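You operate a simulated robot arm through the tools that you are given. There is no shell and no other tool. Be economical: measure what you need, move in short steps, check, and stop when the job is done.

Carry out the task below with a simulated two-armed robot. There is one attempt and no reset: what you move stays moved.

JOB
Wipe up the spill on the table top by the fridge with the white cloth and put it back.
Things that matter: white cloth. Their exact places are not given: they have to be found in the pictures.

It is judged by the outcome, as a careful person would: the job done as asked, and still so three seconds after it is handed in. It fails if anything else is knocked over, pushed out of place, dropped, spilled or broken. Flat cloth is picked up by pressing the open fingertips on it (5 to 10 N) and closing them slowly along it; thin cloth reads only 2 to 8 mm in the jaws.

ROBOT AND FRAMES
Two 7-joint arms with two-finger parallel grippers on one trunk, on a base that drives. Base frame: it is fixed to the floor where the robot stands at the start and does not move with it; the origin is under the middle of the robot, x ahead of it, y to its left, z up. Units: mm, rad, N and s.
The left shoulder is at the start at [-21, 142, 1081], the right one opposite. Payload 3.43 kg a hand.
The tool frame of a hand sits at the grasp point between the pads (the TCP): z along the fingers, y along the line on which they close. The tips reach 34 mm beyond it. The gripper opens to 128 mm. The fingers are 24 mm wide and 12 mm thick; the gripper's body (48 by 130 mm) begins 96 mm behind the TCP.
Orientation is that of the tool frame in the base frame, as a unit quaternion [w, x, y, z]. With the fingers straight down and closing along the base's y, the tool's x points along the base's -x, its y along +y and its z along -z.

CONTROLS
- The arms move only by the tool arm_command. It takes "left_commands", "right_commands" or both (then of equal length, played together; a hand with none holds still); each is one flat list of numbers, 7 for each row, row after row: the turn, a rotation vector about the tool's x, y, z in rad, then the shift along the tool's x, y, z in mm, then the finger opening in mm, from 0 to 128. In form: [ax, ay, az, tx, ty, tz, claw, ax, ay, az, tx, ty, tz, claw, ...]. A call has 1 to 12 rows; each row shifts and turns the commanded pose from where the row before left it, along the tool's axes as they then stand. Rows are played at 5 a second. More than 50 mm and 0.15 rad between two rows, or a gripper value outside its range, and nothing of the call is played. A pose out of reach is approached as far as the arm can. The call stops where the force on the tool passes 40 N (or 10 N more than at its start, if that is more) or the arm is blocked; 0.2 s more then pass. The fingers move at their own pace (about 153 mm/s each) and stop on an object; they squeeze with about 39 N. The grip force told is the motor's: it shows also when the fingers shut on nothing. Time passes only in rows, and 0.2 s behind the last, so rows that do not move let the fingers close. It gives the time, the measured TCP pose, the force on the tool (base axes), the opening and the grip force at its end, in the units of the frame above (readings bear some noise).
- Cameras (640 x 400 px; columns grow to the right, rows downward): "scene" is now at [15.6, 20.2, 1317.7]; the picture's right is [0.22, -0.97, 0.05], its down [-0.52, -0.16, -0.84] and it looks along [0.83, 0.16, -0.54] (base axes); focal length 278 px, centre (320, 200). "left" rides on the left gripper at [76, 11, -160] in its tool frame; the picture's right is [-0.15, 0.99, 0.00], its down [-0.88, -0.13, -0.46] and it looks along [-0.45, -0.07, 0.89] (tool axes); focal length 234 px, centre (320, 200). "right" rides on the right gripper at [76, -11, -160] in its tool frame; the picture's right is [0.15, 0.99, 0.00], its down [-0.88, 0.13, -0.46] and it looks along [-0.45, 0.07, 0.89] (tool axes); focal length 234 px, centre (320, 200).
- snapshot(camera): a new picture of that camera. The clock stands still meanwhile.
- move_column(by): slides the trunk up (or, below 0, down) by that many mm; the arms and the scene camera ride with it, the base frame stays. It gives what a move gives, with no picture.
- drive_base(legs): drives the robot by 1 to 6 legs, each [ahead, left, turn to the left] in mm, mm and rad, along the robot's own axes; the way and the turn of a leg run together, so that a leg with both is an arc; at most 1500 mm and 3.142 rad a leg. The arms and the cameras ride along, it lands a little off, and it stops where it bumps. It gives what a move gives.
- head_to(pan, tilt): turns the head with the scene camera to pan (to the left, within 1.501 rad either way) and tilt (down, from -0.506 to 1.204), counted from straight ahead of the robot. It gives what a move gives.
- measure_at(camera, pixels): for up to 12 pixels [column, row] of the newest picture of that camera ("zoom" is the newest enlarged one), the place [x, y, z] in the base frame of the surface seen there, good to about 2 mm, but the place of the scene camera against the robot may be out by one fixed shift of up to 25 mm in any direction. The clock stands still meanwhile.
- inspect(camera, box): a new picture of the part [left, top, right, bottom] of that camera's present view, enlarged. The clock stands still meanwhile.
- sign_off(): hands the job in; it is judged then, once.

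Go step by step. Measure first, check grasps and placings, and put right what went wrong. The budget is 80 turns and 62 pictures, counting those below and the enlarged ones. Unless the task says otherwise, let go and move clear before handing in, and close with one line.

The tools are called after "Call:" by a JSON object that holds its "op" and its "data". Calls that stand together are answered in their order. arm_command: Moves the arms, as the interface text tells. Its arguments: {"type":"object","properties":{"left_commands":{"type":"array"},"right_commands":{"type":"array"}},"required":[]} The other tools are called the same way: move_column (by) slides the trunk up or down; drive_base (legs) drives the base; head_to (pan, tilt) turns the head that bears the scene camera; snapshot (camera) takes a picture; measure_at (camera, pixels) gives the place of the surface under pixels of a picture; inspect (camera, box) takes an enlarged picture of a part of a camera's view; sign_off () hands the job in.

At the start:

```text
time_s: 0.0
left_tcp_pos: [453.6, 294.4, 977.6]
left_orientation: [0.018, 0.067, 0.998, 0.008]
left_contact_force: [0.1, 0.3, -0.7]
left_opening: 127.8
left_grasp_force: 0.1
right_tcp_pos: [377.2, -172.2, 1028.5]
right_orientation: [0.023, 0.077, 0.997, -0.021]
right_contact_force: [0.1, -0.2, -0.6]
right_opening: 128.3
right_grasp_force: 0.2
trunk travel left (down, up): [-550.0, 390.0]
robot x, y, heading: [-9.3, -38.4, -0.094]
head pan, tilt: [0.323, 0.658]
```

scene: 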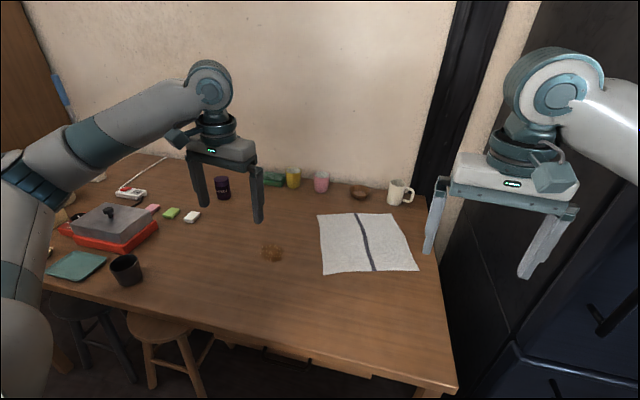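
right: 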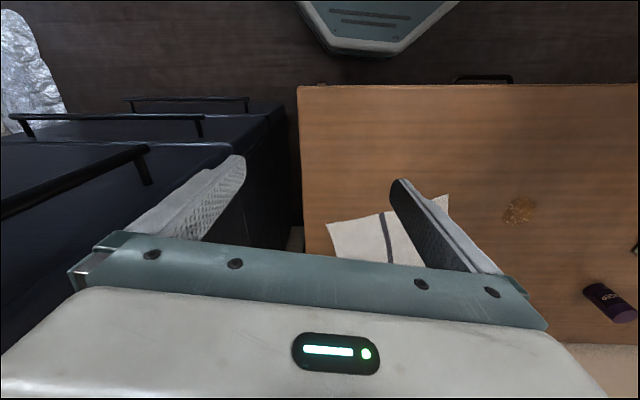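
left: 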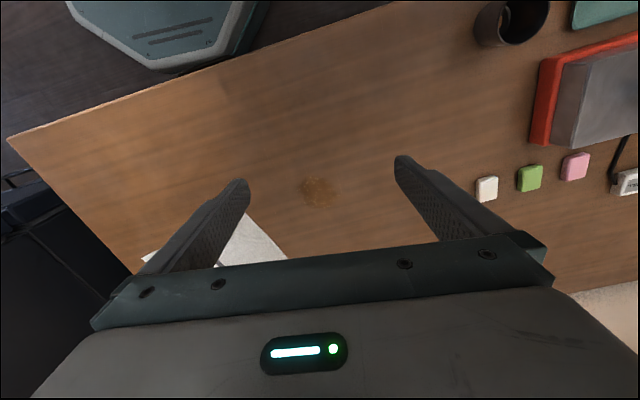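

The scene picture shows the white cloth with corners near (318,214), (393,213), (418,270), (323,274) and the brown spill near (272,252). I'll measure both and the things around them.

Call:
{"op": "measure_at", "data": {"camera": "scene", "pixels": [[319, 215], [392, 214], [416, 269], [324, 273], [365, 243], [272, 252], [262, 250], [283, 254], [272, 243], [272, 261], [398, 203], [440, 380]]}}

Call:
{"op": "measure_at", "data": {"camera": "left", "pixels": [[318, 191], [302, 191], [335, 191], [318, 178], [318, 204], [250, 215], [288, 258], [10, 140]]}}

Call:
{"op": "inspect", "data": {"camera": "scene", "box": [220, 160, 460, 310]}}

```text
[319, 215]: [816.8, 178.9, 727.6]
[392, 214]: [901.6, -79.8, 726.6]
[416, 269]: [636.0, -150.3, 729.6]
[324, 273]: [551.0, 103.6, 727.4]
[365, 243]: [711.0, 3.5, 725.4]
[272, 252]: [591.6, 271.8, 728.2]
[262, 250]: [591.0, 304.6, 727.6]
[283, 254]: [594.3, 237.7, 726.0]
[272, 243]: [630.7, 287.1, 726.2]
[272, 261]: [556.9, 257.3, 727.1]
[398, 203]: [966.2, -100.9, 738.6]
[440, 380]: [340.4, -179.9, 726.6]
```

```text
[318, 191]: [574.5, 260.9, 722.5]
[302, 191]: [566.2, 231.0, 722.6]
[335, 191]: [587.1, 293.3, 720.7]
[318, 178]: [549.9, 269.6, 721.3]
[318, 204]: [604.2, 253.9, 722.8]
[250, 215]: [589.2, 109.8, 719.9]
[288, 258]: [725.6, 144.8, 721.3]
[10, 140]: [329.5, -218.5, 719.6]
```

```text
2.67 times, centred on (340, 235) of scene
```

zoom: 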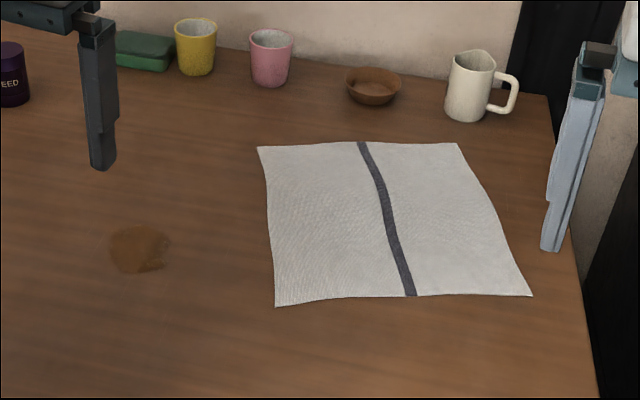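

The left hand camera puts the table at z≈721 and the spill at about (577,262). The scene camera reads about (+15,+10,+5) more, so the cloth corners are truly near (802,170), (887,-89), (621,-159) and (536,95). I'll hold the cloth at its left and right edges with both hands, starting by squaring the grippers to it.

Call:
{"op": "arm_command", "data": {"left_commands": [0.018, 0.035, 0, 0, 0, 0, 60, 0, 0, -0.15, 0, 0, 0, 50, 0, 0, -0.15, 0, 0, 0, 50, 0, 0, -0.15, 0, 0, 0, 50, 0, 0, 0, 0, 0, 0, 50], "right_commands": [-0.038, 0.049, 0, 0, 0, 0, 60, 0, 0, -0.15, 0, 0, 0, 50, 0, 0, -0.15, 0, 0, 0, 50, 0, 0, -0.15, 0, 0, 0, 50, 0, 0, -0.02, 0, 0, 0, 50]}}

```text
time_s: 0.2
left_tcp_pos: [529.7, 256.4, 891.7]
left_orientation: [-0.008, 0.163, 0.985, 0.051]
left_contact_force: [-2.0, -1.1, -0.3]
left_opening: 60.4
left_grasp_force: 0.0
right_tcp_pos: [456.4, -180.7, 955.8]
right_orientation: [0.027, 0.069, 0.996, -0.046]
right_contact_force: [-7.7, 6.6, 13.4]
right_opening: 60.4
right_grasp_force: 0.0
trunk travel left (down, up): [-550.0, 390.0]
robot x, y, heading: [-18.2, -30.6, -0.108]
head pan, tilt: [0.323, 0.658]
stopped in row 1 (right hand): the force on the tool passed its limit (the readings are from after the stop); the commanded pose is now the measured one
```

Both hands jumped about 100 mm on the first row and it stopped on a right-hand force. I'll look before moving again.

Call:
{"op": "snapshot", "data": {"camera": "scene"}}

Call:
{"op": "snapshot", "data": {"camera": "right"}}

Call:
{"op": "snapshot", "data": {"camera": "left"}}

```text
57 pictures are left
```

scene: 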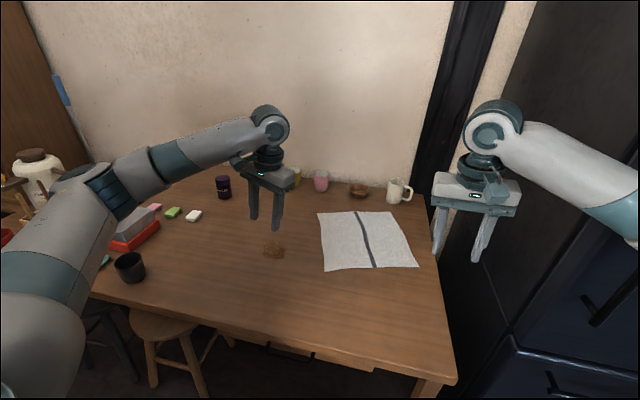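

```text
56 pictures are left
```

right: 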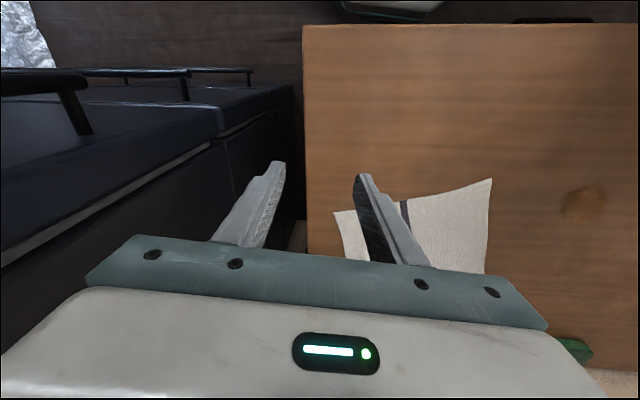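

```text
55 pictures are left
```

left: 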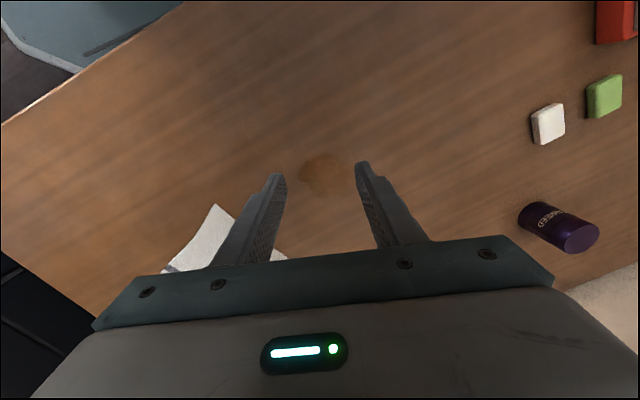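

Nothing is touched and the objects are in place, but the hands really did move. I'll send still rows to see whether the poses hold.

Call:
{"op": "arm_command", "data": {"left_commands": [0, 0, 0, 0, 0, 0, 50, 0, 0, 0, 0, 0, 0, 50], "right_commands": [0, 0, 0, 0, 0, 0, 50, 0, 0, 0, 0, 0, 0, 50]}}

```text
time_s: 0.6
left_tcp_pos: [571.4, 243.6, 830.9]
left_orientation: [-0.044, 0.209, 0.975, 0.055]
left_contact_force: [-2.7, 1.2, 2.5]
left_opening: 50.2
left_grasp_force: 0.1
right_tcp_pos: [497.8, -173.7, 900.2]
right_orientation: [-0.005, 0.058, 0.997, -0.049]
right_contact_force: [-0.2, -0.8, -0.2]
right_opening: 50.1
right_grasp_force: 0.0
trunk travel left (down, up): [-550.0, 390.0]
robot x, y, heading: [-46.2, -15.8, -0.123]
head pan, tilt: [0.323, 0.658]
stopped in row 1 (left hand): the arm was blocked; the commanded pose is now the measured one
```

The hands crept on forward and down while the base slid back, so the poses are still settling. I'll raise both hands while holding to see whether they follow commands.

Call:
{"op": "arm_command", "data": {"left_commands": [0, 0, 0, 0, 0, -10, 50], "right_commands": [0, 0, 0, 0, 0, -10, 50]}}

```text
time_s: 0.9
left_tcp_pos: [602.6, 257.2, 790.7]
left_orientation: [-0.08, 0.196, 0.976, 0.048]
left_contact_force: [0.8, 0.5, 1.9]
left_opening: 49.9
left_grasp_force: 0.1
right_tcp_pos: [518.2, -167.6, 865.0]
right_orientation: [-0.044, 0.079, 0.995, -0.046]
right_contact_force: [-1.9, 1.4, 0.4]
right_opening: 50.2
right_grasp_force: 0.1
trunk travel left (down, up): [-550.0, 390.0]
robot x, y, heading: [-76.0, 16.0, -0.161]
head pan, tilt: [0.323, 0.658]
stopped in row 1 (left hand): the arm was blocked; the commanded pose is now the measured one
```

Both hands keep sinking (left now z 791) and the base drifts back. I'll raise the trunk to get clear of the table and see if that settles things.

Call:
{"op": "move_column", "data": {"by": 120}}

```text
time_s: 1.8
left_tcp_pos: [587.6, 255.1, 886.5]
left_orientation: [-0.071, 0.187, 0.978, 0.052]
left_contact_force: [-0.3, 0.5, 0.3]
left_opening: 50.0
left_grasp_force: 0.0
right_tcp_pos: [472.5, -157.2, 872.8]
right_orientation: [-0.108, 0.059, 0.992, -0.034]
right_contact_force: [-0.4, -0.2, -0.3]
right_opening: 50.0
right_grasp_force: 0.0
trunk travel left (down, up): [-620.0, 320.0]
robot x, y, heading: [-71.5, 6.3, -0.146]
head pan, tilt: [0.323, 0.658]
stopped: the arm was blocked; the commanded pose is now the measured one
```

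The trunk stopped after 70 mm with "the arm was blocked", and the right hand hardly rose, so something may be holding the arm. I'll look toward the right arm and the left arm.

Call:
{"op": "snapshot", "data": {"camera": "scene"}}

Call:
{"op": "snapshot", "data": {"camera": "right"}}

```text
54 pictures are left
```

scene: 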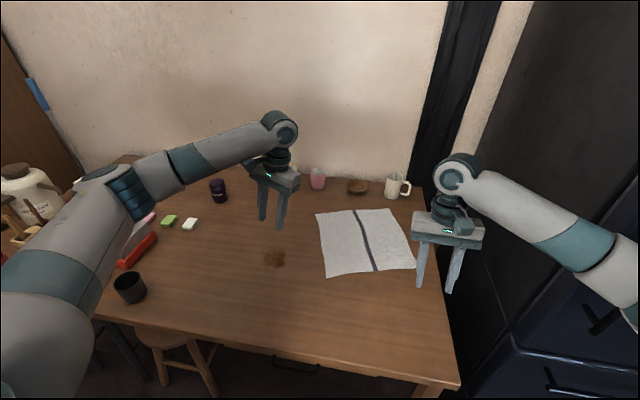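

```text
53 pictures are left
```

right: 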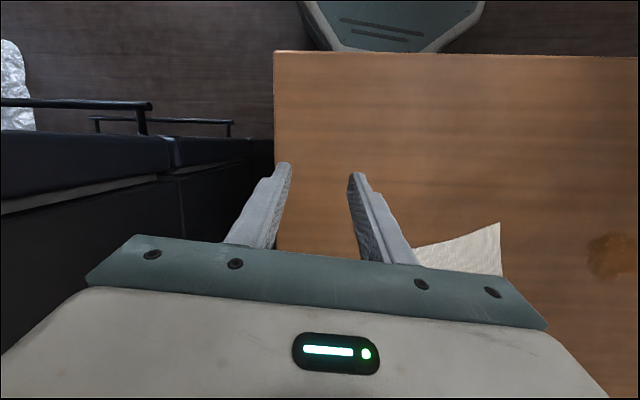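

The right elbow leaves the picture at lower right beside the dark fridge; that may be the contact. I'll turn the head to look there.

Call:
{"op": "head_to", "data": {"pan": -0.9, "tilt": 0.7}}

Call:
{"op": "snapshot", "data": {"camera": "scene"}}

```text
time_s: 3.2
left_tcp_pos: [589.3, 256.5, 879.9]
left_orientation: [-0.07, 0.188, 0.978, 0.05]
left_contact_force: [-0.5, -0.1, -0.4]
left_opening: 50.0
left_grasp_force: 0.1
right_tcp_pos: [472.8, -159.2, 872.4]
right_orientation: [-0.108, 0.063, 0.992, -0.036]
right_contact_force: [0.0, -0.6, 0.9]
right_opening: 50.1
right_grasp_force: 0.0
trunk travel left (down, up): [-620.0, 320.0]
robot x, y, heading: [-67.8, 0.5, -0.147]
head pan, tilt: [-0.901, 0.7]
```

```text
52 pictures are left
```

scene: 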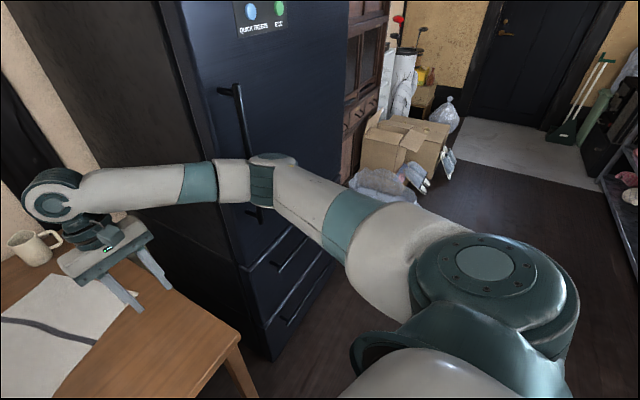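

The right elbow (250,175) sits against the fridge front. I'll measure the fridge edge, elbow, and table leg to plan a way out.

Call:
{"op": "measure_at", "data": {"camera": "scene", "pixels": [[262, 160], [250, 195], [200, 240], [270, 340], [335, 240], [320, 120], [242, 100], [170, 60], [240, 340], [272, 172]]}}

Call:
{"op": "inspect", "data": {"camera": "scene", "box": [160, 70, 400, 290]}}

```text
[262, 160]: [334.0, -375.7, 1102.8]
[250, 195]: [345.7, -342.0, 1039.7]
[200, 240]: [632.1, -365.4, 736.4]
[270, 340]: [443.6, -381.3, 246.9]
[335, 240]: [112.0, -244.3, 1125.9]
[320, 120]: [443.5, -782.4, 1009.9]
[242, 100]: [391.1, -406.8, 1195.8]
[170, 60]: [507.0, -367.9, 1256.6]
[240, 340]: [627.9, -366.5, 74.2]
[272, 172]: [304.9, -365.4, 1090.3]
```

```text
1.82 times, centred on (280, 180) of scene
```

zoom: 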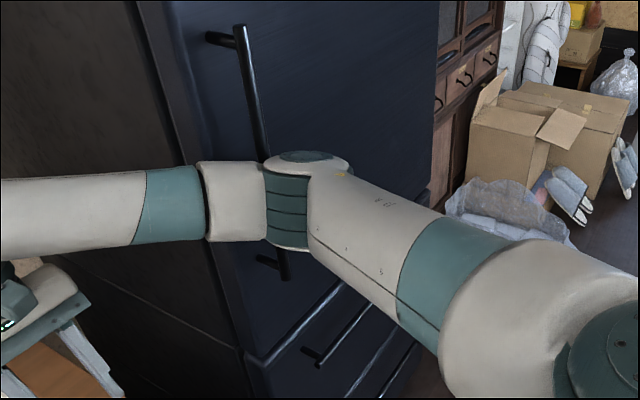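

The fridge front is at x≈443 and its side at y≈-366, and the right elbow is against its handle. Moving the base left about 130 mm should free it, so I'll check the left side first.

Call:
{"op": "head_to", "data": {"pan": 0.9, "tilt": 0.8}}

Call:
{"op": "snapshot", "data": {"camera": "scene"}}

```text
time_s: 5.0
left_tcp_pos: [589.9, 255.4, 879.6]
left_orientation: [-0.07, 0.189, 0.978, 0.051]
left_contact_force: [0.2, 0.3, -0.6]
left_opening: 50.1
left_grasp_force: 0.1
right_tcp_pos: [473.6, -158.0, 871.1]
right_orientation: [-0.108, 0.064, 0.991, -0.036]
right_contact_force: [-0.2, 0.6, 0.2]
right_opening: 49.8
right_grasp_force: 0.0
trunk travel left (down, up): [-620.0, 320.0]
robot x, y, heading: [-68.6, 4.0, -0.152]
head pan, tilt: [0.901, 0.799]
```

```text
50 pictures are left
```

scene: 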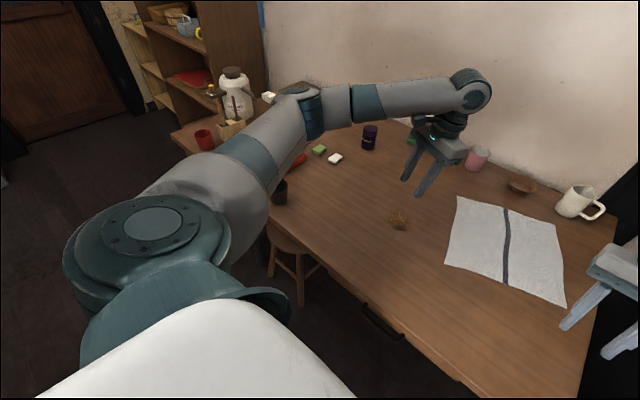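

The stool is at about (288,265) and the jug at (235,95) near the left elbow's line of sight. I'll measure how far away they are.

Call:
{"op": "measure_at", "data": {"camera": "scene", "pixels": [[290, 245], [303, 300], [275, 275], [315, 265], [235, 75], [230, 125], [300, 93], [280, 190], [240, 170], [320, 130]]}}

```text
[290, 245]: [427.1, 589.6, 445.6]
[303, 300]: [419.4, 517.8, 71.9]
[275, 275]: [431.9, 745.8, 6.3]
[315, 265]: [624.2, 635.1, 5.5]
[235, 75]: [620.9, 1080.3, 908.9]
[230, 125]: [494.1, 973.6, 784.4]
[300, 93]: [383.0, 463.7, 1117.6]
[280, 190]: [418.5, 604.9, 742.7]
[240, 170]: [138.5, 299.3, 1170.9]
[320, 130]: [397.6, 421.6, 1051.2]
```

The way left is clear: the elbow is at y≈464, the jug at y≈1080, and the stool at y>500. I'll slide the base left 140 mm.

Call:
{"op": "drive_base", "data": {"legs": [[0, 140, 0]]}}

Call:
{"op": "head_to", "data": {"pan": -0.5, "tilt": 0.65}}

Call:
{"op": "snapshot", "data": {"camera": "scene"}}

```text
time_s: 6.4
left_tcp_pos: [622.6, 381.4, 874.1]
left_orientation: [-0.08, 0.188, 0.977, 0.057]
left_contact_force: [0.3, 0.7, 0.3]
left_opening: 50.1
left_grasp_force: 0.0
right_tcp_pos: [506.6, -37.7, 858.8]
right_orientation: [-0.117, 0.065, 0.991, -0.028]
right_contact_force: [-0.1, -0.1, 0.5]
right_opening: 49.9
right_grasp_force: 0.2
trunk travel left (down, up): [-620.0, 320.0]
robot x, y, heading: [-48.1, 140.0, -0.146]
head pan, tilt: [0.901, 0.799]
```

```text
time_s: 7.9
left_tcp_pos: [623.3, 378.5, 874.4]
left_orientation: [-0.079, 0.188, 0.977, 0.059]
left_contact_force: [1.0, -0.8, -0.3]
left_opening: 49.8
left_grasp_force: 0.1
right_tcp_pos: [506.2, -38.8, 857.4]
right_orientation: [-0.117, 0.066, 0.991, -0.027]
right_contact_force: [0.4, 0.4, 0.0]
right_opening: 49.9
right_grasp_force: 0.1
trunk travel left (down, up): [-620.0, 320.0]
robot x, y, heading: [-47.3, 140.7, -0.143]
head pan, tilt: [-0.499, 0.649]
```

```text
49 pictures are left
```

scene: 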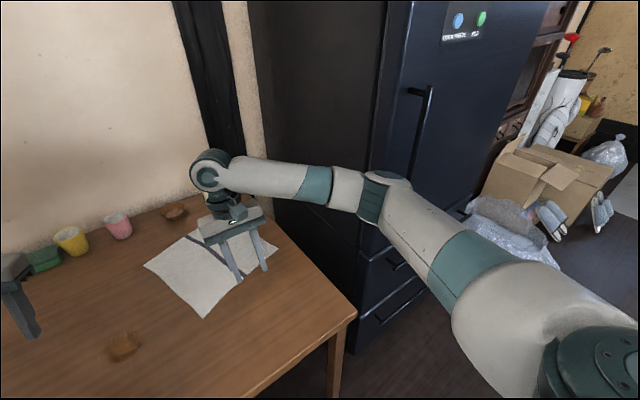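

The right elbow is now clear of the fridge and the forces are near zero. I'll level both tools and turn them to the cloth's edge direction.

Call:
{"op": "arm_command", "data": {"left_commands": [0, 0, 0, 0, 0, 0, 50, 0.043, -0.088, 0, 0, 0, 0, 50, 0.043, -0.088, 0, 0, 0, 0, 50, 0, 0, -0.141, 0, 0, 0, 50, 0, 0, -0.141, 0, 0, 0, 50, 0, 0, -0.141, 0, 0, 0, 50, 0, 0, -0.141, 0, 0, 0, 50, 0, 0, -0.141, 0, 0, 0, 50], "right_commands": [0, 0, 0, 0, 0, 0, 50, -0.0345, -0.114, 0, 0, 0, 0, 50, -0.0345, -0.114, 0, 0, 0, 0, 50, 0, 0, -0.0887, 0, 0, 0, 50, 0, 0, -0.0887, 0, 0, 0, 50, 0, 0, -0.0887, 0, 0, 0, 50, 0, 0, -0.0887, 0, 0, 0, 50, 0, 0, -0.0887, 0, 0, 0, 50]}}

```text
time_s: 9.7
left_tcp_pos: [622.5, 379.6, 874.1]
left_orientation: [-0.001, -0.164, 0.987, 0.0]
left_contact_force: [-0.3, 0.5, -0.1]
left_opening: 50.0
left_grasp_force: 0.1
right_tcp_pos: [505.6, -37.3, 858.3]
right_orientation: [-0.001, -0.156, 0.988, -0.001]
right_contact_force: [-0.3, 0.0, 0.6]
right_opening: 49.8
right_grasp_force: 0.0
trunk travel left (down, up): [-620.0, 320.0]
robot x, y, heading: [-44.5, 141.7, -0.149]
head pan, tilt: [-0.499, 0.649]
```

Both tools now point straight down and square to the cloth. I'll bring them above the left and right edge pinch points at about z=810.

Call:
{"op": "arm_command", "data": {"left_commands": [0, 0, 0, 5, -40.7, 9.1, 50, 0, 0, 0, 5, -40.7, 9.1, 50, 0, 0, 0, 5, -40.7, 9.1, 50, 0, 0, 0, 5, -40.7, 9.1, 50, 0, 0, 0, 5, -40.7, 9.1, 50, 0, 0, 0, 5, -40.7, 9.1, 50, 0, 0, 0, 5, -40.7, 9.1, 50], "right_commands": [0, 0, 0, -29.8, -18.1, 6.9, 50, 0, 0, 0, -29.8, -18.1, 6.9, 50, 0, 0, 0, -29.8, -18.1, 6.9, 50, 0, 0, 0, -29.8, -18.1, 6.9, 50, 0, 0, 0, -29.8, -18.1, 6.9, 50, 0, 0, 0, -29.8, -18.1, 6.9, 50, 0, 0, 0, -29.8, -18.1, 6.9, 50]}}

Call:
{"op": "head_to", "data": {"pan": 0.0, "tilt": 0.7}}

Call:
{"op": "snapshot", "data": {"camera": "scene"}}

Call:
{"op": "snapshot", "data": {"camera": "left"}}

Call:
{"op": "snapshot", "data": {"camera": "right"}}

```text
time_s: 11.3
left_tcp_pos: [677.5, 98.9, 807.4]
left_orientation: [-0.001, -0.163, 0.987, 0.0]
left_contact_force: [0.2, 0.5, -0.3]
left_opening: 50.2
left_grasp_force: 0.0
right_tcp_pos: [744.8, -94.1, 807.7]
right_orientation: [-0.002, -0.156, 0.988, -0.001]
right_contact_force: [-0.5, -1.0, -1.3]
right_opening: 50.0
right_grasp_force: 0.0
trunk travel left (down, up): [-620.0, 320.0]
robot x, y, heading: [-46.1, 140.2, -0.147]
head pan, tilt: [-0.499, 0.649]
```

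```text
time_s: 12.2
left_tcp_pos: [676.8, 97.8, 807.6]
left_orientation: [-0.002, -0.162, 0.987, 0.0]
left_contact_force: [-0.5, 0.9, 0.2]
left_opening: 49.8
left_grasp_force: 0.0
right_tcp_pos: [745.6, -93.8, 809.5]
right_orientation: [-0.001, -0.157, 0.988, 0.0]
right_contact_force: [0.7, 0.7, 0.0]
right_opening: 50.1
right_grasp_force: 0.0
trunk travel left (down, up): [-620.0, 320.0]
robot x, y, heading: [-49.5, 142.8, -0.147]
head pan, tilt: [0.0, 0.7]
```

```text
48 pictures are left
```

scene: 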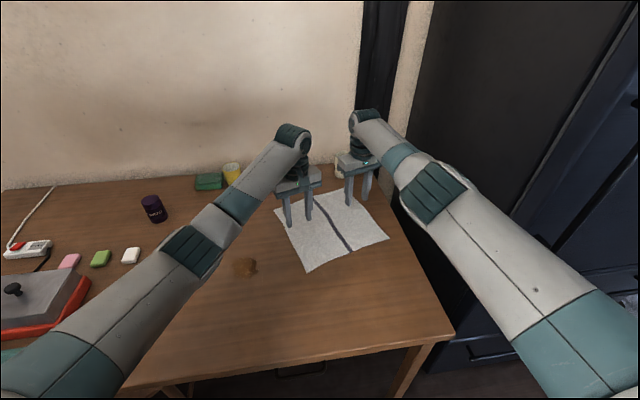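

```text
47 pictures are left
```

left: 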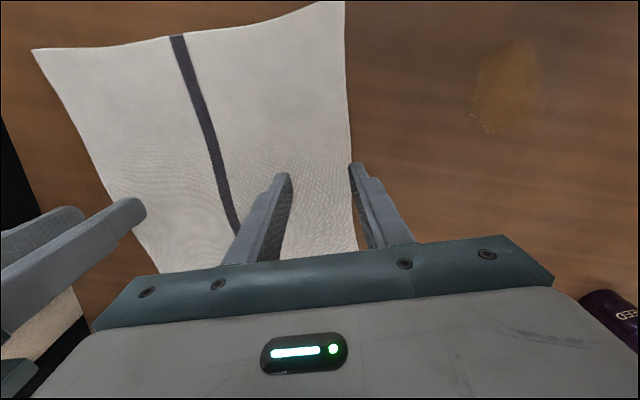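

```text
46 pictures are left
```

right: 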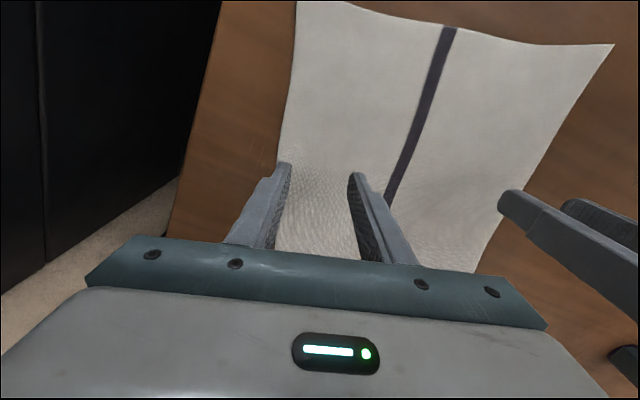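

In the left view the outer finger looks close to the cloth's left edge near (352,165). I'll measure the edges with the hand cameras.

Call:
{"op": "measure_at", "data": {"camera": "left", "pixels": [[347, 60], [349, 120], [350, 155], [353, 215], [345, 4], [36, 52], [100, 175], [158, 270], [505, 85], [470, 95], [540, 80], [200, 120]]}}

Call:
{"op": "measure_at", "data": {"camera": "right", "pixels": [[293, 40], [285, 100], [280, 150], [609, 47], [540, 160], [480, 262], [350, 120]]}}

```text
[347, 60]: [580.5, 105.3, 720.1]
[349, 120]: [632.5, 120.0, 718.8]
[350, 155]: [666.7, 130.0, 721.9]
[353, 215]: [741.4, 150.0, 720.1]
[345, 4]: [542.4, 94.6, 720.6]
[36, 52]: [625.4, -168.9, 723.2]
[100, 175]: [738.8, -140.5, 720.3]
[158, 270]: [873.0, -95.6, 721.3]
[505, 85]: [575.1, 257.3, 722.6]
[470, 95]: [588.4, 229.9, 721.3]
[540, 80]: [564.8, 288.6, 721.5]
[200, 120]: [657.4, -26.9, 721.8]
```

```text
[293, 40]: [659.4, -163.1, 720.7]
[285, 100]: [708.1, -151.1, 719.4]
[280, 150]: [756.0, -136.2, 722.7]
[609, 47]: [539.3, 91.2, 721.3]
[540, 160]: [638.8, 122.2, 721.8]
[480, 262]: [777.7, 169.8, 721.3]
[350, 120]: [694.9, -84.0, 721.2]
```

The cloth's left edge is at y≈132 beside the left hand, so its outer finger would straddle the edge. I'll shift the left hand 15 mm inward and the right 5 mm, then descend to just above the table.

Call:
{"op": "arm_command", "data": {"left_commands": [0, 0, 0, 0, -15, 0, 50, 0, 0, 0, 0, 0, 20, 50, 0, 0, 0, 0, 0, 20, 50, 0, 0, 0, 0, 0, 9, 50], "right_commands": [0, 0, 0, 0, 5, 0, 50, 0, 0, 0, 0, 0, 20, 50, 0, 0, 0, 0, 0, 20, 50, 0, 0, 0, 0, 0, 9, 50]}}

```text
time_s: 13.2
left_tcp_pos: [681.9, 83.0, 760.8]
left_orientation: [-0.002, -0.162, 0.987, 0.0]
left_contact_force: [-0.6, 0.1, 0.3]
left_opening: 50.0
left_grasp_force: 0.0
right_tcp_pos: [740.2, -91.3, 759.5]
right_orientation: [-0.002, -0.156, 0.988, -0.001]
right_contact_force: [0.2, -0.1, 0.4]
right_opening: 50.2
right_grasp_force: 0.0
trunk travel left (down, up): [-620.0, 320.0]
robot x, y, heading: [-46.3, 142.7, -0.152]
head pan, tilt: [0.0, 0.7]
```

Both hands are at about z=760 with no contact yet. I'll go down 5 mm more.

Call:
{"op": "arm_command", "data": {"left_commands": [0, 0, 0, 0, 0, 3, 50, 0, 0, 0, 0, 0, 3, 50, 0, 0, 0, 0, 0, 0, 50], "right_commands": [0, 0, 0, 0, 0, 3, 50, 0, 0, 0, 0, 0, 2, 50, 0, 0, 0, 0, 0, 0, 50]}}

```text
time_s: 14.0
left_tcp_pos: [683.3, 84.2, 756.3]
left_orientation: [-0.002, -0.162, 0.987, 0.0]
left_contact_force: [0.2, -0.4, -0.3]
left_opening: 49.9
left_grasp_force: 0.0
right_tcp_pos: [739.8, -91.8, 755.4]
right_orientation: [-0.001, -0.155, 0.988, 0.0]
right_contact_force: [0.0, -0.6, 2.1]
right_opening: 50.3
right_grasp_force: 0.1
trunk travel left (down, up): [-620.0, 320.0]
robot x, y, heading: [-47.3, 144.1, -0.149]
head pan, tilt: [0.0, 0.7]
```

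The right hand just touches (2 N) and the left has not yet. I'll press in small steps.

Call:
{"op": "arm_command", "data": {"left_commands": [0, 0, 0, 0, 0, 2, 50, 0, 0, 0, 0, 0, 1, 50, 0, 0, 0, 0, 0, 0, 50], "right_commands": [0, 0, 0, 0, 0, 1, 50, 0, 0, 0, 0, 0, 0.5, 50, 0, 0, 0, 0, 0, 0, 50]}}

```text
time_s: 14.8
left_tcp_pos: [682.9, 84.4, 754.8]
left_orientation: [0.001, -0.162, 0.987, 0.001]
left_contact_force: [-0.1, 2.9, 15.0]
left_opening: 50.2
left_grasp_force: 0.2
right_tcp_pos: [737.5, -90.9, 755.4]
right_orientation: [0.0, -0.155, 0.988, 0.0]
right_contact_force: [0.0, 0.0, -0.8]
right_opening: 50.0
right_grasp_force: 0.1
trunk travel left (down, up): [-620.0, 320.0]
robot x, y, heading: [-47.4, 146.2, -0.151]
head pan, tilt: [0.0, 0.7]
```

The left presses with 15 N and the right with about 0. I'll ease the left and press the right.

Call:
{"op": "arm_command", "data": {"left_commands": [0, 0, 0, 0, 0, -0.7, 50, 0, 0, 0, 0, 0, 0, 50], "right_commands": [0, 0, 0, 0, 0, 1.2, 50, 0, 0, 0, 0, 0, 0, 50]}}

```text
time_s: 15.4
left_tcp_pos: [682.8, 83.8, 754.7]
left_orientation: [0.0, -0.161, 0.987, -0.001]
left_contact_force: [3.0, 0.3, 13.7]
left_opening: 50.1
left_grasp_force: 0.1
right_tcp_pos: [737.2, -90.8, 755.1]
right_orientation: [0.0, -0.156, 0.988, -0.001]
right_contact_force: [-0.1, 0.4, 8.0]
right_opening: 50.2
right_grasp_force: 0.1
right hand out of reach, approached as far as the arm can: row 1
trunk travel left (down, up): [-620.0, 320.0]
robot x, y, heading: [-47.9, 143.2, -0.144]
head pan, tilt: [0.0, 0.7]
```

The right is at 8 N, just at its reach limit, and the left is at 14 N. I'll ease the left slightly and close both slowly.

Call:
{"op": "arm_command", "data": {"left_commands": [0, 0, 0, 0, 0, -0.6, 46, 0, 0, 0, 0, 0, 0, 41, 0, 0, 0, 0, 0, 0, 36, 0, 0, 0, 0, 0, 0, 31, 0, 0, 0, 0, 0, 0, 26, 0, 0, 0, 0, 0, 0, 21, 0, 0, 0, 0, 0, 0, 16, 0, 0, 0, 0, 0, 0, 11, 0, 0, 0, 0, 0, 0, 6, 0, 0, 0, 0, 0, 0, 2, 0, 0, 0, 0, 0, 0, 0, 0, 0, 0, 0, 0, 0, 0], "right_commands": [0, 0, 0, 0, 0, 0, 46, 0, 0, 0, 0, 0, 0, 41, 0, 0, 0, 0, 0, 0, 36, 0, 0, 0, 0, 0, 0, 31, 0, 0, 0, 0, 0, 0, 26, 0, 0, 0, 0, 0, 0, 21, 0, 0, 0, 0, 0, 0, 16, 0, 0, 0, 0, 0, 0, 11, 0, 0, 0, 0, 0, 0, 6, 0, 0, 0, 0, 0, 0, 2, 0, 0, 0, 0, 0, 0, 0, 0, 0, 0, 0, 0, 0, 0]}}

Call:
{"op": "snapshot", "data": {"camera": "left"}}

Call:
{"op": "snapshot", "data": {"camera": "right"}}

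```text
time_s: 18.0
left_tcp_pos: [681.7, 85.2, 755.4]
left_orientation: [-0.001, -0.161, 0.987, 0.0]
left_contact_force: [2.1, -4.2, 0.5]
left_opening: 1.8
left_grasp_force: 37.0
right_tcp_pos: [736.8, -91.6, 756.8]
right_orientation: [-0.001, -0.157, 0.988, -0.001]
right_contact_force: [-0.8, 3.1, 21.6]
right_opening: 6.3
right_grasp_force: 38.8
trunk travel left (down, up): [-620.0, 320.0]
robot x, y, heading: [-49.6, 142.1, -0.146]
head pan, tilt: [0.0, 0.7]
```

```text
45 pictures are left
```

left: 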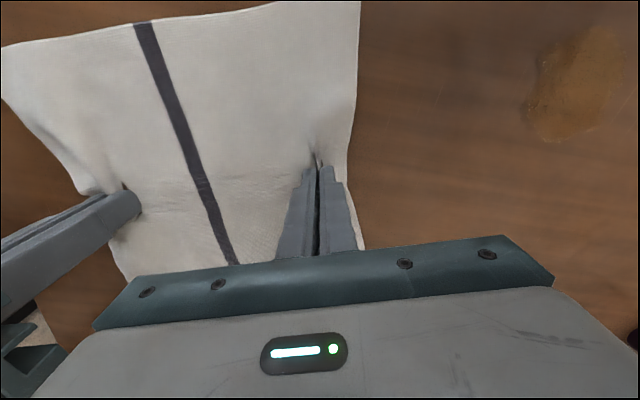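

```text
44 pictures are left
```

right: 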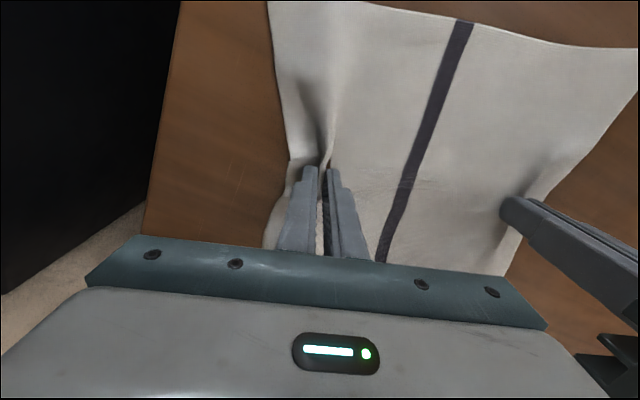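

Both hands show cloth puckered in the jaws, at left (318,155) and right (325,150), though the left reads only 1.8 mm. I'll lift both 15 mm to test the hold.

Call:
{"op": "arm_command", "data": {"left_commands": [0, 0, 0, 0, 0, -8, 0, 0, 0, 0, 0, 0, -8, 0, 0, 0, 0, 0, 0, 0, 0], "right_commands": [0, 0, 0, 0, 0, -8, 0, 0, 0, 0, 0, 0, -8, 0, 0, 0, 0, 0, 0, 0, 0]}}

Call:
{"op": "snapshot", "data": {"camera": "left"}}

Call:
{"op": "snapshot", "data": {"camera": "right"}}

```text
time_s: 18.8
left_tcp_pos: [684.0, 83.1, 769.2]
left_orientation: [-0.002, -0.161, 0.987, 0.0]
left_contact_force: [2.2, -7.1, -0.2]
left_opening: 1.5
left_grasp_force: 36.2
right_tcp_pos: [738.0, -91.4, 768.3]
right_orientation: [-0.004, -0.155, 0.988, 0.0]
right_contact_force: [-2.6, 7.4, 1.1]
right_opening: 2.3
right_grasp_force: 37.0
trunk travel left (down, up): [-620.0, 320.0]
robot x, y, heading: [-48.4, 143.8, -0.148]
head pan, tilt: [0.0, 0.7]
```

```text
43 pictures are left
```

left: 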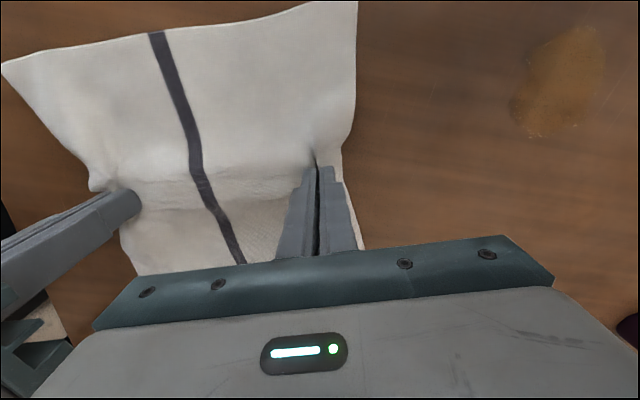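

```text
42 pictures are left
```

right: 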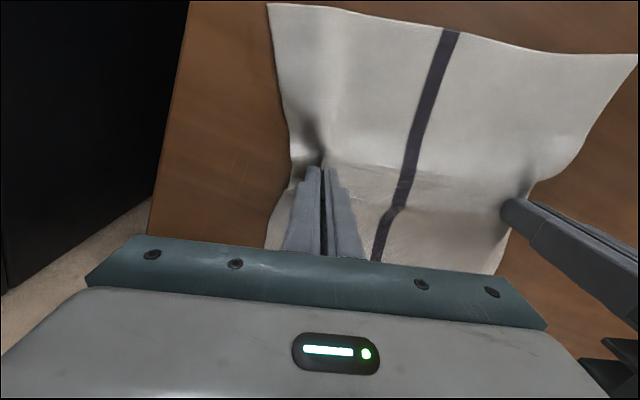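

The cloth lifts with both hands at about 7 N of tension between them. I'll slacken by 6 mm and carry it over until the left fingertips are at the spill's centre.

Call:
{"op": "arm_command", "data": {"left_commands": [0, 0, 0, 0, 0, 0, 0, 0, 0, 0, 5.7, 24.7, 0, 0, 0, 0, 0, 5.7, 24.7, 0, 0, 0, 0, 0, 5.7, 24.7, 0, 0, 0, 0, 0, 5.7, 24.7, 0, 0, 0, 0, 0, 5.7, 24.7, 0, 0, 0, 0, 0, 5.7, 24.7, 0, 0, 0, 0, 0, 5.7, 24.7, 0, 0, 0, 0, 0, 5.7, 24.7, 0, 0], "right_commands": [0, 0, 0, 0, 6, 0, 0, 0, 0, 0, 5.7, 24.7, 0, 0, 0, 0, 0, 5.7, 24.7, 0, 0, 0, 0, 0, 5.7, 24.7, 0, 0, 0, 0, 0, 5.7, 24.7, 0, 0, 0, 0, 0, 5.7, 24.7, 0, 0, 0, 0, 0, 5.7, 24.7, 0, 0, 0, 0, 0, 5.7, 24.7, 0, 0, 0, 0, 0, 5.7, 24.7, 0, 0]}}

Call:
{"op": "snapshot", "data": {"camera": "scene"}}

Call:
{"op": "snapshot", "data": {"camera": "left"}}

```text
time_s: 20.7
left_tcp_pos: [591.4, 231.5, 772.5]
left_orientation: [0.003, -0.161, 0.987, -0.008]
left_contact_force: [10.7, -11.5, -2.5]
left_opening: 2.0
left_grasp_force: 36.4
right_tcp_pos: [711.3, 86.8, 756.0]
right_orientation: [-0.004, -0.157, 0.988, 0.007]
right_contact_force: [-12.1, 14.1, 8.4]
right_opening: 2.0
right_grasp_force: 37.3
right hand out of reach, approached as far as the arm can: row 2, 3, 4, 5, 6, 7, 8, 9
trunk travel left (down, up): [-620.0, 320.0]
robot x, y, heading: [-45.3, 144.0, -0.142]
head pan, tilt: [0.0, 0.7]
stopped in row 9 (right hand): the force on the tool passed its limit (the readings are from after the stop); the commanded pose is now the measured one
```

```text
41 pictures are left
```

scene: 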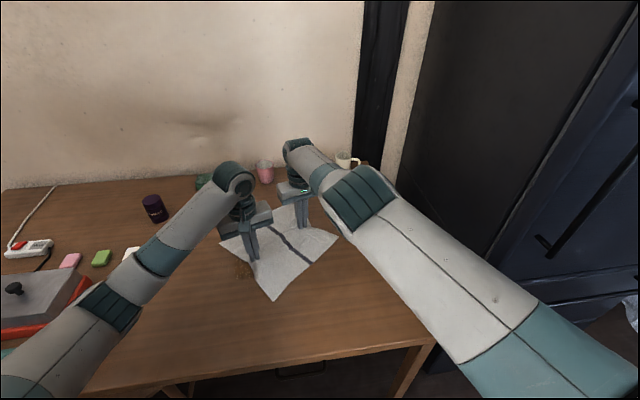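

```text
40 pictures are left
```

left: 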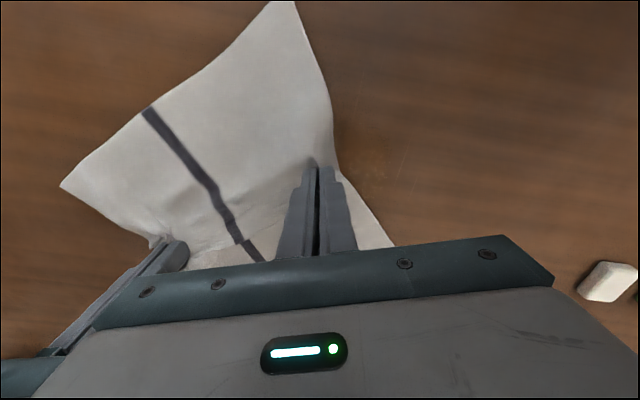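

The right hand lagged at (711,87), pulling the cloth askew with about 16 N of tension. I'll back the right hand toward the robot to slacken.

Call:
{"op": "arm_command", "data": {"left_commands": [0, 0, 0, 0, 0, 0, 0, 0, 0, 0, 0, 0, 0, 0, 0, 0, 0, 0, 0, 0, 0], "right_commands": [0, 0, 0, 10, 0, 0, 0, 0, 0, 0, 10, 0, 0, 0, 0, 0, 0, 10, 0, 0, 0]}}

```text
time_s: 21.5
left_tcp_pos: [592.4, 232.0, 770.2]
left_orientation: [0.003, -0.16, 0.987, -0.007]
left_contact_force: [17.8, -20.1, -2.4]
left_opening: 1.9
left_grasp_force: 36.9
right_tcp_pos: [711.1, 84.2, 755.4]
right_orientation: [-0.003, -0.156, 0.988, 0.006]
right_contact_force: [-18.4, 21.7, 10.4]
right_opening: 2.4
right_grasp_force: 36.8
right hand out of reach, approached as far as the arm can: row 1, 2, 3
trunk travel left (down, up): [-620.0, 320.0]
robot x, y, heading: [-47.7, 141.7, -0.144]
head pan, tilt: [0.0, 0.7]
```

The right arm can't go further that way because of a joint limit. I'll slacken with the left, then release the right hand gently and lift it, and wipe with the left alone.

Call:
{"op": "arm_command", "data": {"left_commands": [0, 0, 0, -2.2, -6, 0, 0, 0, 0, 0, -2.2, -6, 0, 0, 0, 0, 0, 0, 0, 0, 0, 0, 0, 0, 0, 0, 0, 0, 0, 0, 0, 0, 0, 0, 0, 0, 0, 0, 0, 0, 0, 0, 0, 0, 0, 0, 0, 0, 0], "right_commands": [0, 0, 0, -15, 0, 0, 0, 0, 0, 0, -15, 0, 0, 0, 0, 0, 0, 0, 0, 0, 12, 0, 0, 0, 0, 0, 0, 24, 0, 0, 0, 0, 0, -20, 24, 0, 0, 0, 0, 0, -30, 24, 0, 0, 0, 0, 0, -30, 24]}}

Call:
{"op": "snapshot", "data": {"camera": "left"}}

Call:
{"op": "snapshot", "data": {"camera": "right"}}

```text
time_s: 23.1
left_tcp_pos: [600.2, 221.3, 770.1]
left_orientation: [0.002, -0.16, 0.987, -0.005]
left_contact_force: [-0.1, 0.0, 0.4]
left_opening: 2.0
left_grasp_force: 36.0
right_tcp_pos: [714.2, 84.6, 839.1]
right_orientation: [-0.004, -0.156, 0.988, 0.003]
right_contact_force: [-0.3, 0.6, -0.4]
right_opening: 24.1
right_grasp_force: 0.1
right hand out of reach, approached as far as the arm can: row 1, 2
trunk travel left (down, up): [-620.0, 320.0]
robot x, y, heading: [-45.3, 136.0, -0.151]
head pan, tilt: [0.0, 0.7]
```

```text
39 pictures are left
```

left: 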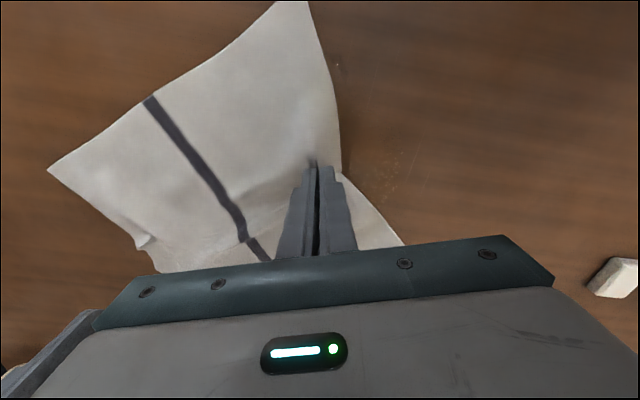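

```text
38 pictures are left
```

right: 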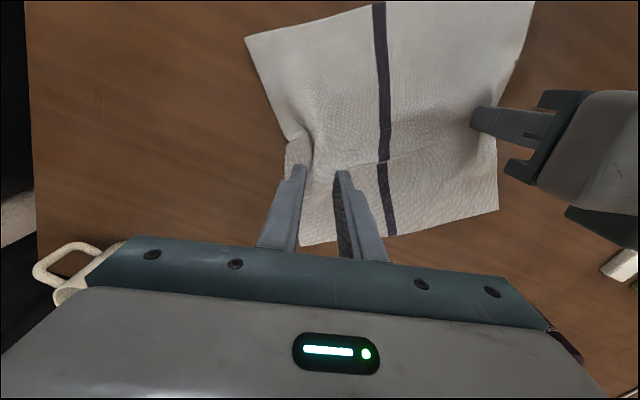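

The spill is already mostly taken up, with faint traces near (400,165) and (375,190) in the left view. I'll back the right hand off and measure the remains.

Call:
{"op": "arm_command", "data": {"right_commands": [0, 0, 0, 34, -10, -10, 24, 0, 0, 0, 34, -10, -10, 24, 0, 0, 0, 34, -10, -10, 24, 0, 0, 0, 34, -10, -10, 24, 0, 0, 0, 34, -10, -10, 24, 0, 0, 0, 34, -10, -10, 24]}}

Call:
{"op": "measure_at", "data": {"camera": "left", "pixels": [[400, 165], [375, 190], [337, 65], [360, 150], [305, 5], [338, 120], [400, 240], [50, 168], [158, 268], [320, 163]]}}

Call:
{"op": "inspect", "data": {"camera": "left", "box": [280, 20, 480, 250]}}

```text
time_s: 24.5
left_tcp_pos: [599.5, 222.1, 770.4]
left_orientation: [0.002, -0.161, 0.987, -0.004]
left_contact_force: [-0.5, 0.1, 0.9]
left_opening: 1.9
left_grasp_force: 36.5
right_tcp_pos: [538.9, -38.7, 899.3]
right_orientation: [-0.005, -0.156, 0.988, 0.004]
right_contact_force: [0.3, 0.0, -0.6]
right_opening: 24.3
right_grasp_force: 0.0
trunk travel left (down, up): [-620.0, 320.0]
robot x, y, heading: [-48.5, 142.5, -0.146]
head pan, tilt: [0.0, 0.7]
```

```text
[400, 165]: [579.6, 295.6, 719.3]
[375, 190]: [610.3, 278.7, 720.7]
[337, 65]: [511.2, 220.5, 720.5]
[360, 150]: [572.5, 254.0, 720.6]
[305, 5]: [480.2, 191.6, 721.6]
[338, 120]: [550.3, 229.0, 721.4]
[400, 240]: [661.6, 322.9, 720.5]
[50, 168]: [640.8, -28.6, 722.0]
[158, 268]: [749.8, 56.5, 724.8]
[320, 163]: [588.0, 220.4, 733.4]
```

```text
1.74 times, centred on (380, 135) of left
```

zoom: 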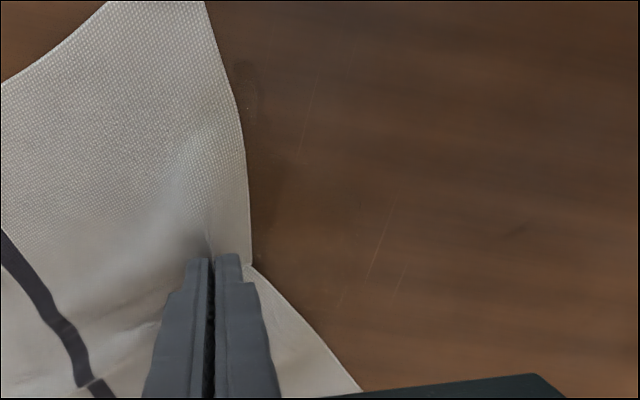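

Only a faint damp patch remains near (265,130) in the zoom, perhaps with more under the cloth. I'll lower the left fingertips to press the cloth on the table, then wipe over the whole patch.

Call:
{"op": "arm_command", "data": {"left_commands": [0, 0, 0, 0, 0, 7, 0, 0, 0, 0, 0, 0, 6, 0, 0, 0, 0, 0, 0, 2, 0, 0, 0, 0, 0, 0, 0, 0]}}

```text
time_s: 25.5
left_tcp_pos: [600.4, 221.6, 756.5]
left_orientation: [0.002, -0.161, 0.987, -0.005]
left_contact_force: [-0.4, -1.2, 4.2]
left_opening: 1.6
left_grasp_force: 36.5
right_tcp_pos: [540.0, -38.9, 898.6]
right_orientation: [-0.004, -0.157, 0.988, 0.004]
right_contact_force: [0.1, 0.1, 0.2]
right_opening: 23.9
right_grasp_force: 0.0
trunk travel left (down, up): [-620.0, 320.0]
robot x, y, heading: [-45.8, 142.1, -0.144]
head pan, tilt: [0.0, 0.7]
```

It presses with 4 N. I'll press slightly more and wipe back and forth over the spill area.

Call:
{"op": "arm_command", "data": {"left_commands": [0, 0, 0, -25, 10, 0.6, 0, 0, 0, 0, 40, 0, 0, 0, 0, 0, 0, 38, 0, 0, 0, 0, 0, 0, 0, 20, 0, 0, 0, 0, 0, -40, 0, 0, 0, 0, 0, 0, -40, 0, 0, 0, 0, 0, 0, 0, 20, 0, 0, 0, 0, 0, 40, 0, 0, 0, 0, 0, 0, 40, 0, 0, 0, 0, 0, 0, 0, 20, 0, 0, 0, 0, 0, -40, 0, 0, 0, 0, 0, 0, -40, 0, 0, 0]}}

Call:
{"op": "snapshot", "data": {"camera": "left"}}

```text
time_s: 28.1
left_tcp_pos: [600.8, 297.6, 755.4]
left_orientation: [0.003, -0.162, 0.987, -0.004]
left_contact_force: [-10.9, -2.6, 24.4]
left_opening: 1.7
left_grasp_force: 36.4
right_tcp_pos: [537.1, -37.9, 899.8]
right_orientation: [-0.002, -0.156, 0.988, 0.004]
right_contact_force: [0.1, -0.2, 0.3]
right_opening: 24.4
right_grasp_force: 0.0
trunk travel left (down, up): [-620.0, 320.0]
robot x, y, heading: [-49.7, 146.3, -0.143]
head pan, tilt: [0.0, 0.7]
```

```text
36 pictures are left
```

left: 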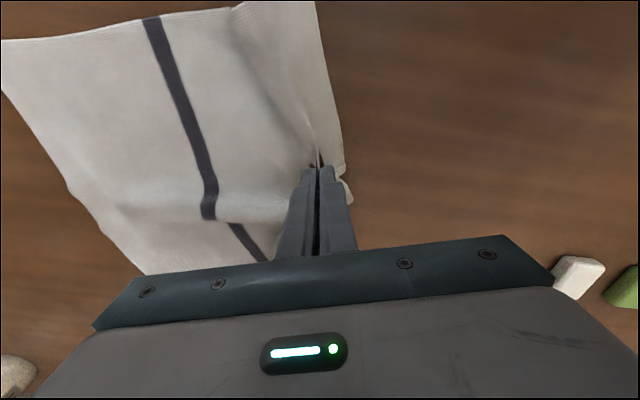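

It wiped well at 24 N. I'll make one more pass at the far left and come back over the centre, easing the pressure slightly.

Call:
{"op": "arm_command", "data": {"left_commands": [0, 0, 0, 0, 16, -0.6, 0, 0, 0, 0, 40, 0, 0, 0, 0, 0, 0, 40, 0, 0, 0, 0, 0, 0, -15, -25, 0, 0, 0, 0, 0, -40, 0, 0, 0, 0, 0, 0, 0, -25, 0, 0, 0, 0, 0, 40, 0, 0, 0, 0, 0, 0, 0, -25, 0, 0, 0, 0, 0, -40, 0, 0, 0, 0, 0, 0, 0, -35, 0, 0, 0, 0, 0, 0, -35, 0, 0, 0, 0, 0, 0, -35, 0, 0]}}

Call:
{"op": "snapshot", "data": {"camera": "left"}}

Call:
{"op": "snapshot", "data": {"camera": "scene"}}

```text
time_s: 30.7
left_tcp_pos: [631.2, 134.0, 755.9]
left_orientation: [0.003, -0.162, 0.987, -0.004]
left_contact_force: [-1.0, 1.4, 3.4]
left_opening: 2.0
left_grasp_force: 37.1
right_tcp_pos: [540.3, -38.3, 898.7]
right_orientation: [-0.003, -0.157, 0.988, 0.004]
right_contact_force: [-0.7, 0.2, -0.5]
right_opening: 24.4
right_grasp_force: 0.1
trunk travel left (down, up): [-620.0, 320.0]
robot x, y, heading: [-47.6, 143.7, -0.147]
head pan, tilt: [0.0, 0.7]
```

```text
35 pictures are left
```

left: 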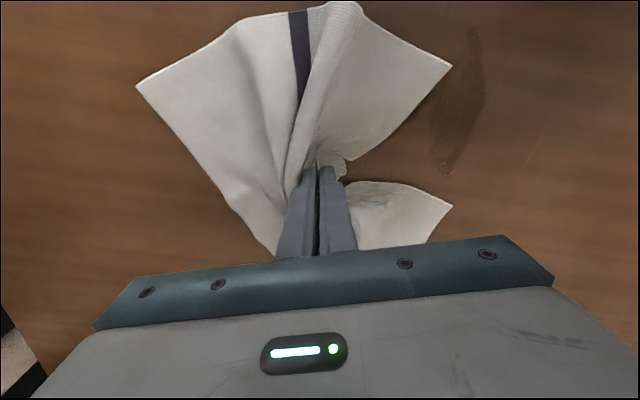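

```text
34 pictures are left
```

scene: 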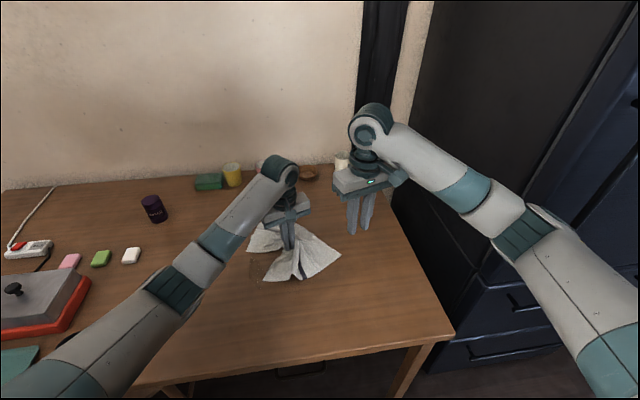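

A dark residue strip shows at about (478,40) to (445,165) in the left view. I'll measure it.

Call:
{"op": "measure_at", "data": {"camera": "left", "pixels": [[473, 35], [485, 75], [465, 90], [440, 130], [445, 165], [520, 100], [450, 66], [450, 206], [138, 86], [318, 165]]}}

Call:
{"op": "inspect", "data": {"camera": "left", "box": [380, 0, 600, 220]}}

```text
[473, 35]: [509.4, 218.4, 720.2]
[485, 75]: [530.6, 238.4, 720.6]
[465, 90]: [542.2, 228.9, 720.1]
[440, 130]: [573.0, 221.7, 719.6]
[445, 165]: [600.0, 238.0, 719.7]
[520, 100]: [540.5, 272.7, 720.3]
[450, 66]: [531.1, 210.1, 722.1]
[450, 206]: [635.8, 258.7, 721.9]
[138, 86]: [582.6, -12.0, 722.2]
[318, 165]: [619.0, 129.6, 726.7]
```

```text
1.82 times, centred on (490, 110) of left
```

zoom: 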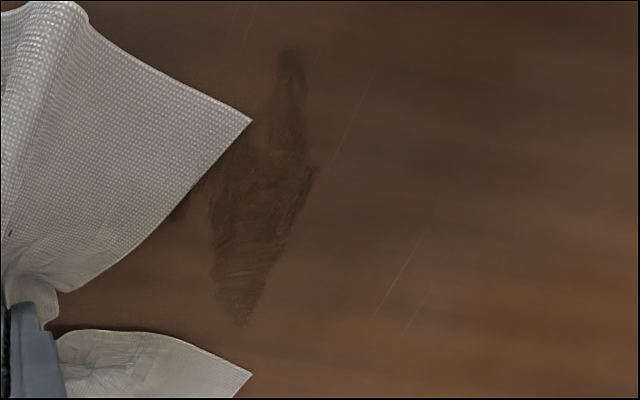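

The residue band runs x 509–605, y 205–240. I'll lift the cloth, return to the near side of it, and wipe with closer lines.

Call:
{"op": "arm_command", "data": {"left_commands": [0, 0, 0, 0, 0, -10, 0, 0, 0, 0, -3, 28, 0, 0, 0, 0, 0, -3, 28, 0, 0, 0, 0, 0, -3, 28, 0, 0, 0, 0, 0, 0, 0, 11, 0, 0, 0, 0, 38, 0, 0, 0, 0, 0, 0, 38, 0, 0, 0, 0, 0, 0, 38, 0, 0, 0, 0, 0, 0, 0, 15, 0, 0, 0, 0, 0, -38, 0, 0, 0, 0, 0, 0, -38, 0, 0, 0, 0, 0, 0, -38, 0, 0, 0]}}

Call:
{"op": "arm_command", "data": {"left_commands": [0, 0, 0, 0, 14, 0, 0, 0, 0, 0, 38, 0, 0, 0, 0, 0, 0, 38, 0, 0, 0, 0, 0, 0, 38, 0, 0, 0, 0, 0, 0, 0, 14, 0, 0, 0, 0, 0, -38, 0, 0, 0, 0, 0, 0, -38, 0, 0, 0, 0, 0, 0, -38, 0, 0, 0, 0, 0, 0, 0, 14, 0, 0, 0, 0, 0, 38, 0, 0, 0, 0, 0, 0, 38, 0, 0, 0, 0, 0, 0, 0, 0, -12, 0]}}

Call:
{"op": "snapshot", "data": {"camera": "left"}}

```text
time_s: 33.4
left_tcp_pos: [607.5, 229.9, 755.4]
left_orientation: [0.003, -0.159, 0.987, -0.007]
left_contact_force: [-8.1, 0.2, 17.8]
left_opening: 1.8
left_grasp_force: 36.6
right_tcp_pos: [538.2, -36.6, 899.1]
right_orientation: [-0.004, -0.156, 0.988, 0.004]
right_contact_force: [0.3, 0.1, -0.1]
right_opening: 24.3
right_grasp_force: 0.0
trunk travel left (down, up): [-620.0, 320.0]
robot x, y, heading: [-51.3, 140.2, -0.148]
head pan, tilt: [0.0, 0.7]
stopped in row 12 (left hand): the force on the tool passed its limit (the readings are from after the stop); the commanded pose is now the measured one
```

```text
time_s: 34.7
left_tcp_pos: [490.7, 217.2, 756.0]
left_orientation: [0.0, -0.154, 0.988, -0.012]
left_contact_force: [-7.5, -3.3, 20.2]
left_opening: 2.0
left_grasp_force: 36.6
right_tcp_pos: [537.3, -38.2, 899.8]
right_orientation: [-0.004, -0.155, 0.988, 0.003]
right_contact_force: [0.1, -0.1, 0.2]
right_opening: 23.9
right_grasp_force: 0.1
trunk travel left (down, up): [-620.0, 320.0]
robot x, y, heading: [-44.4, 140.2, -0.147]
head pan, tilt: [0.0, 0.7]
stopped in row 6 (left hand): the force on the tool passed its limit (the readings are from after the stop); the commanded pose is now the measured one
```

```text
32 pictures are left
```

left: 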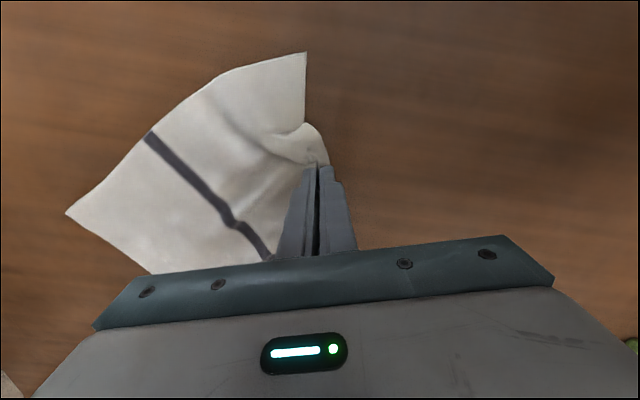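

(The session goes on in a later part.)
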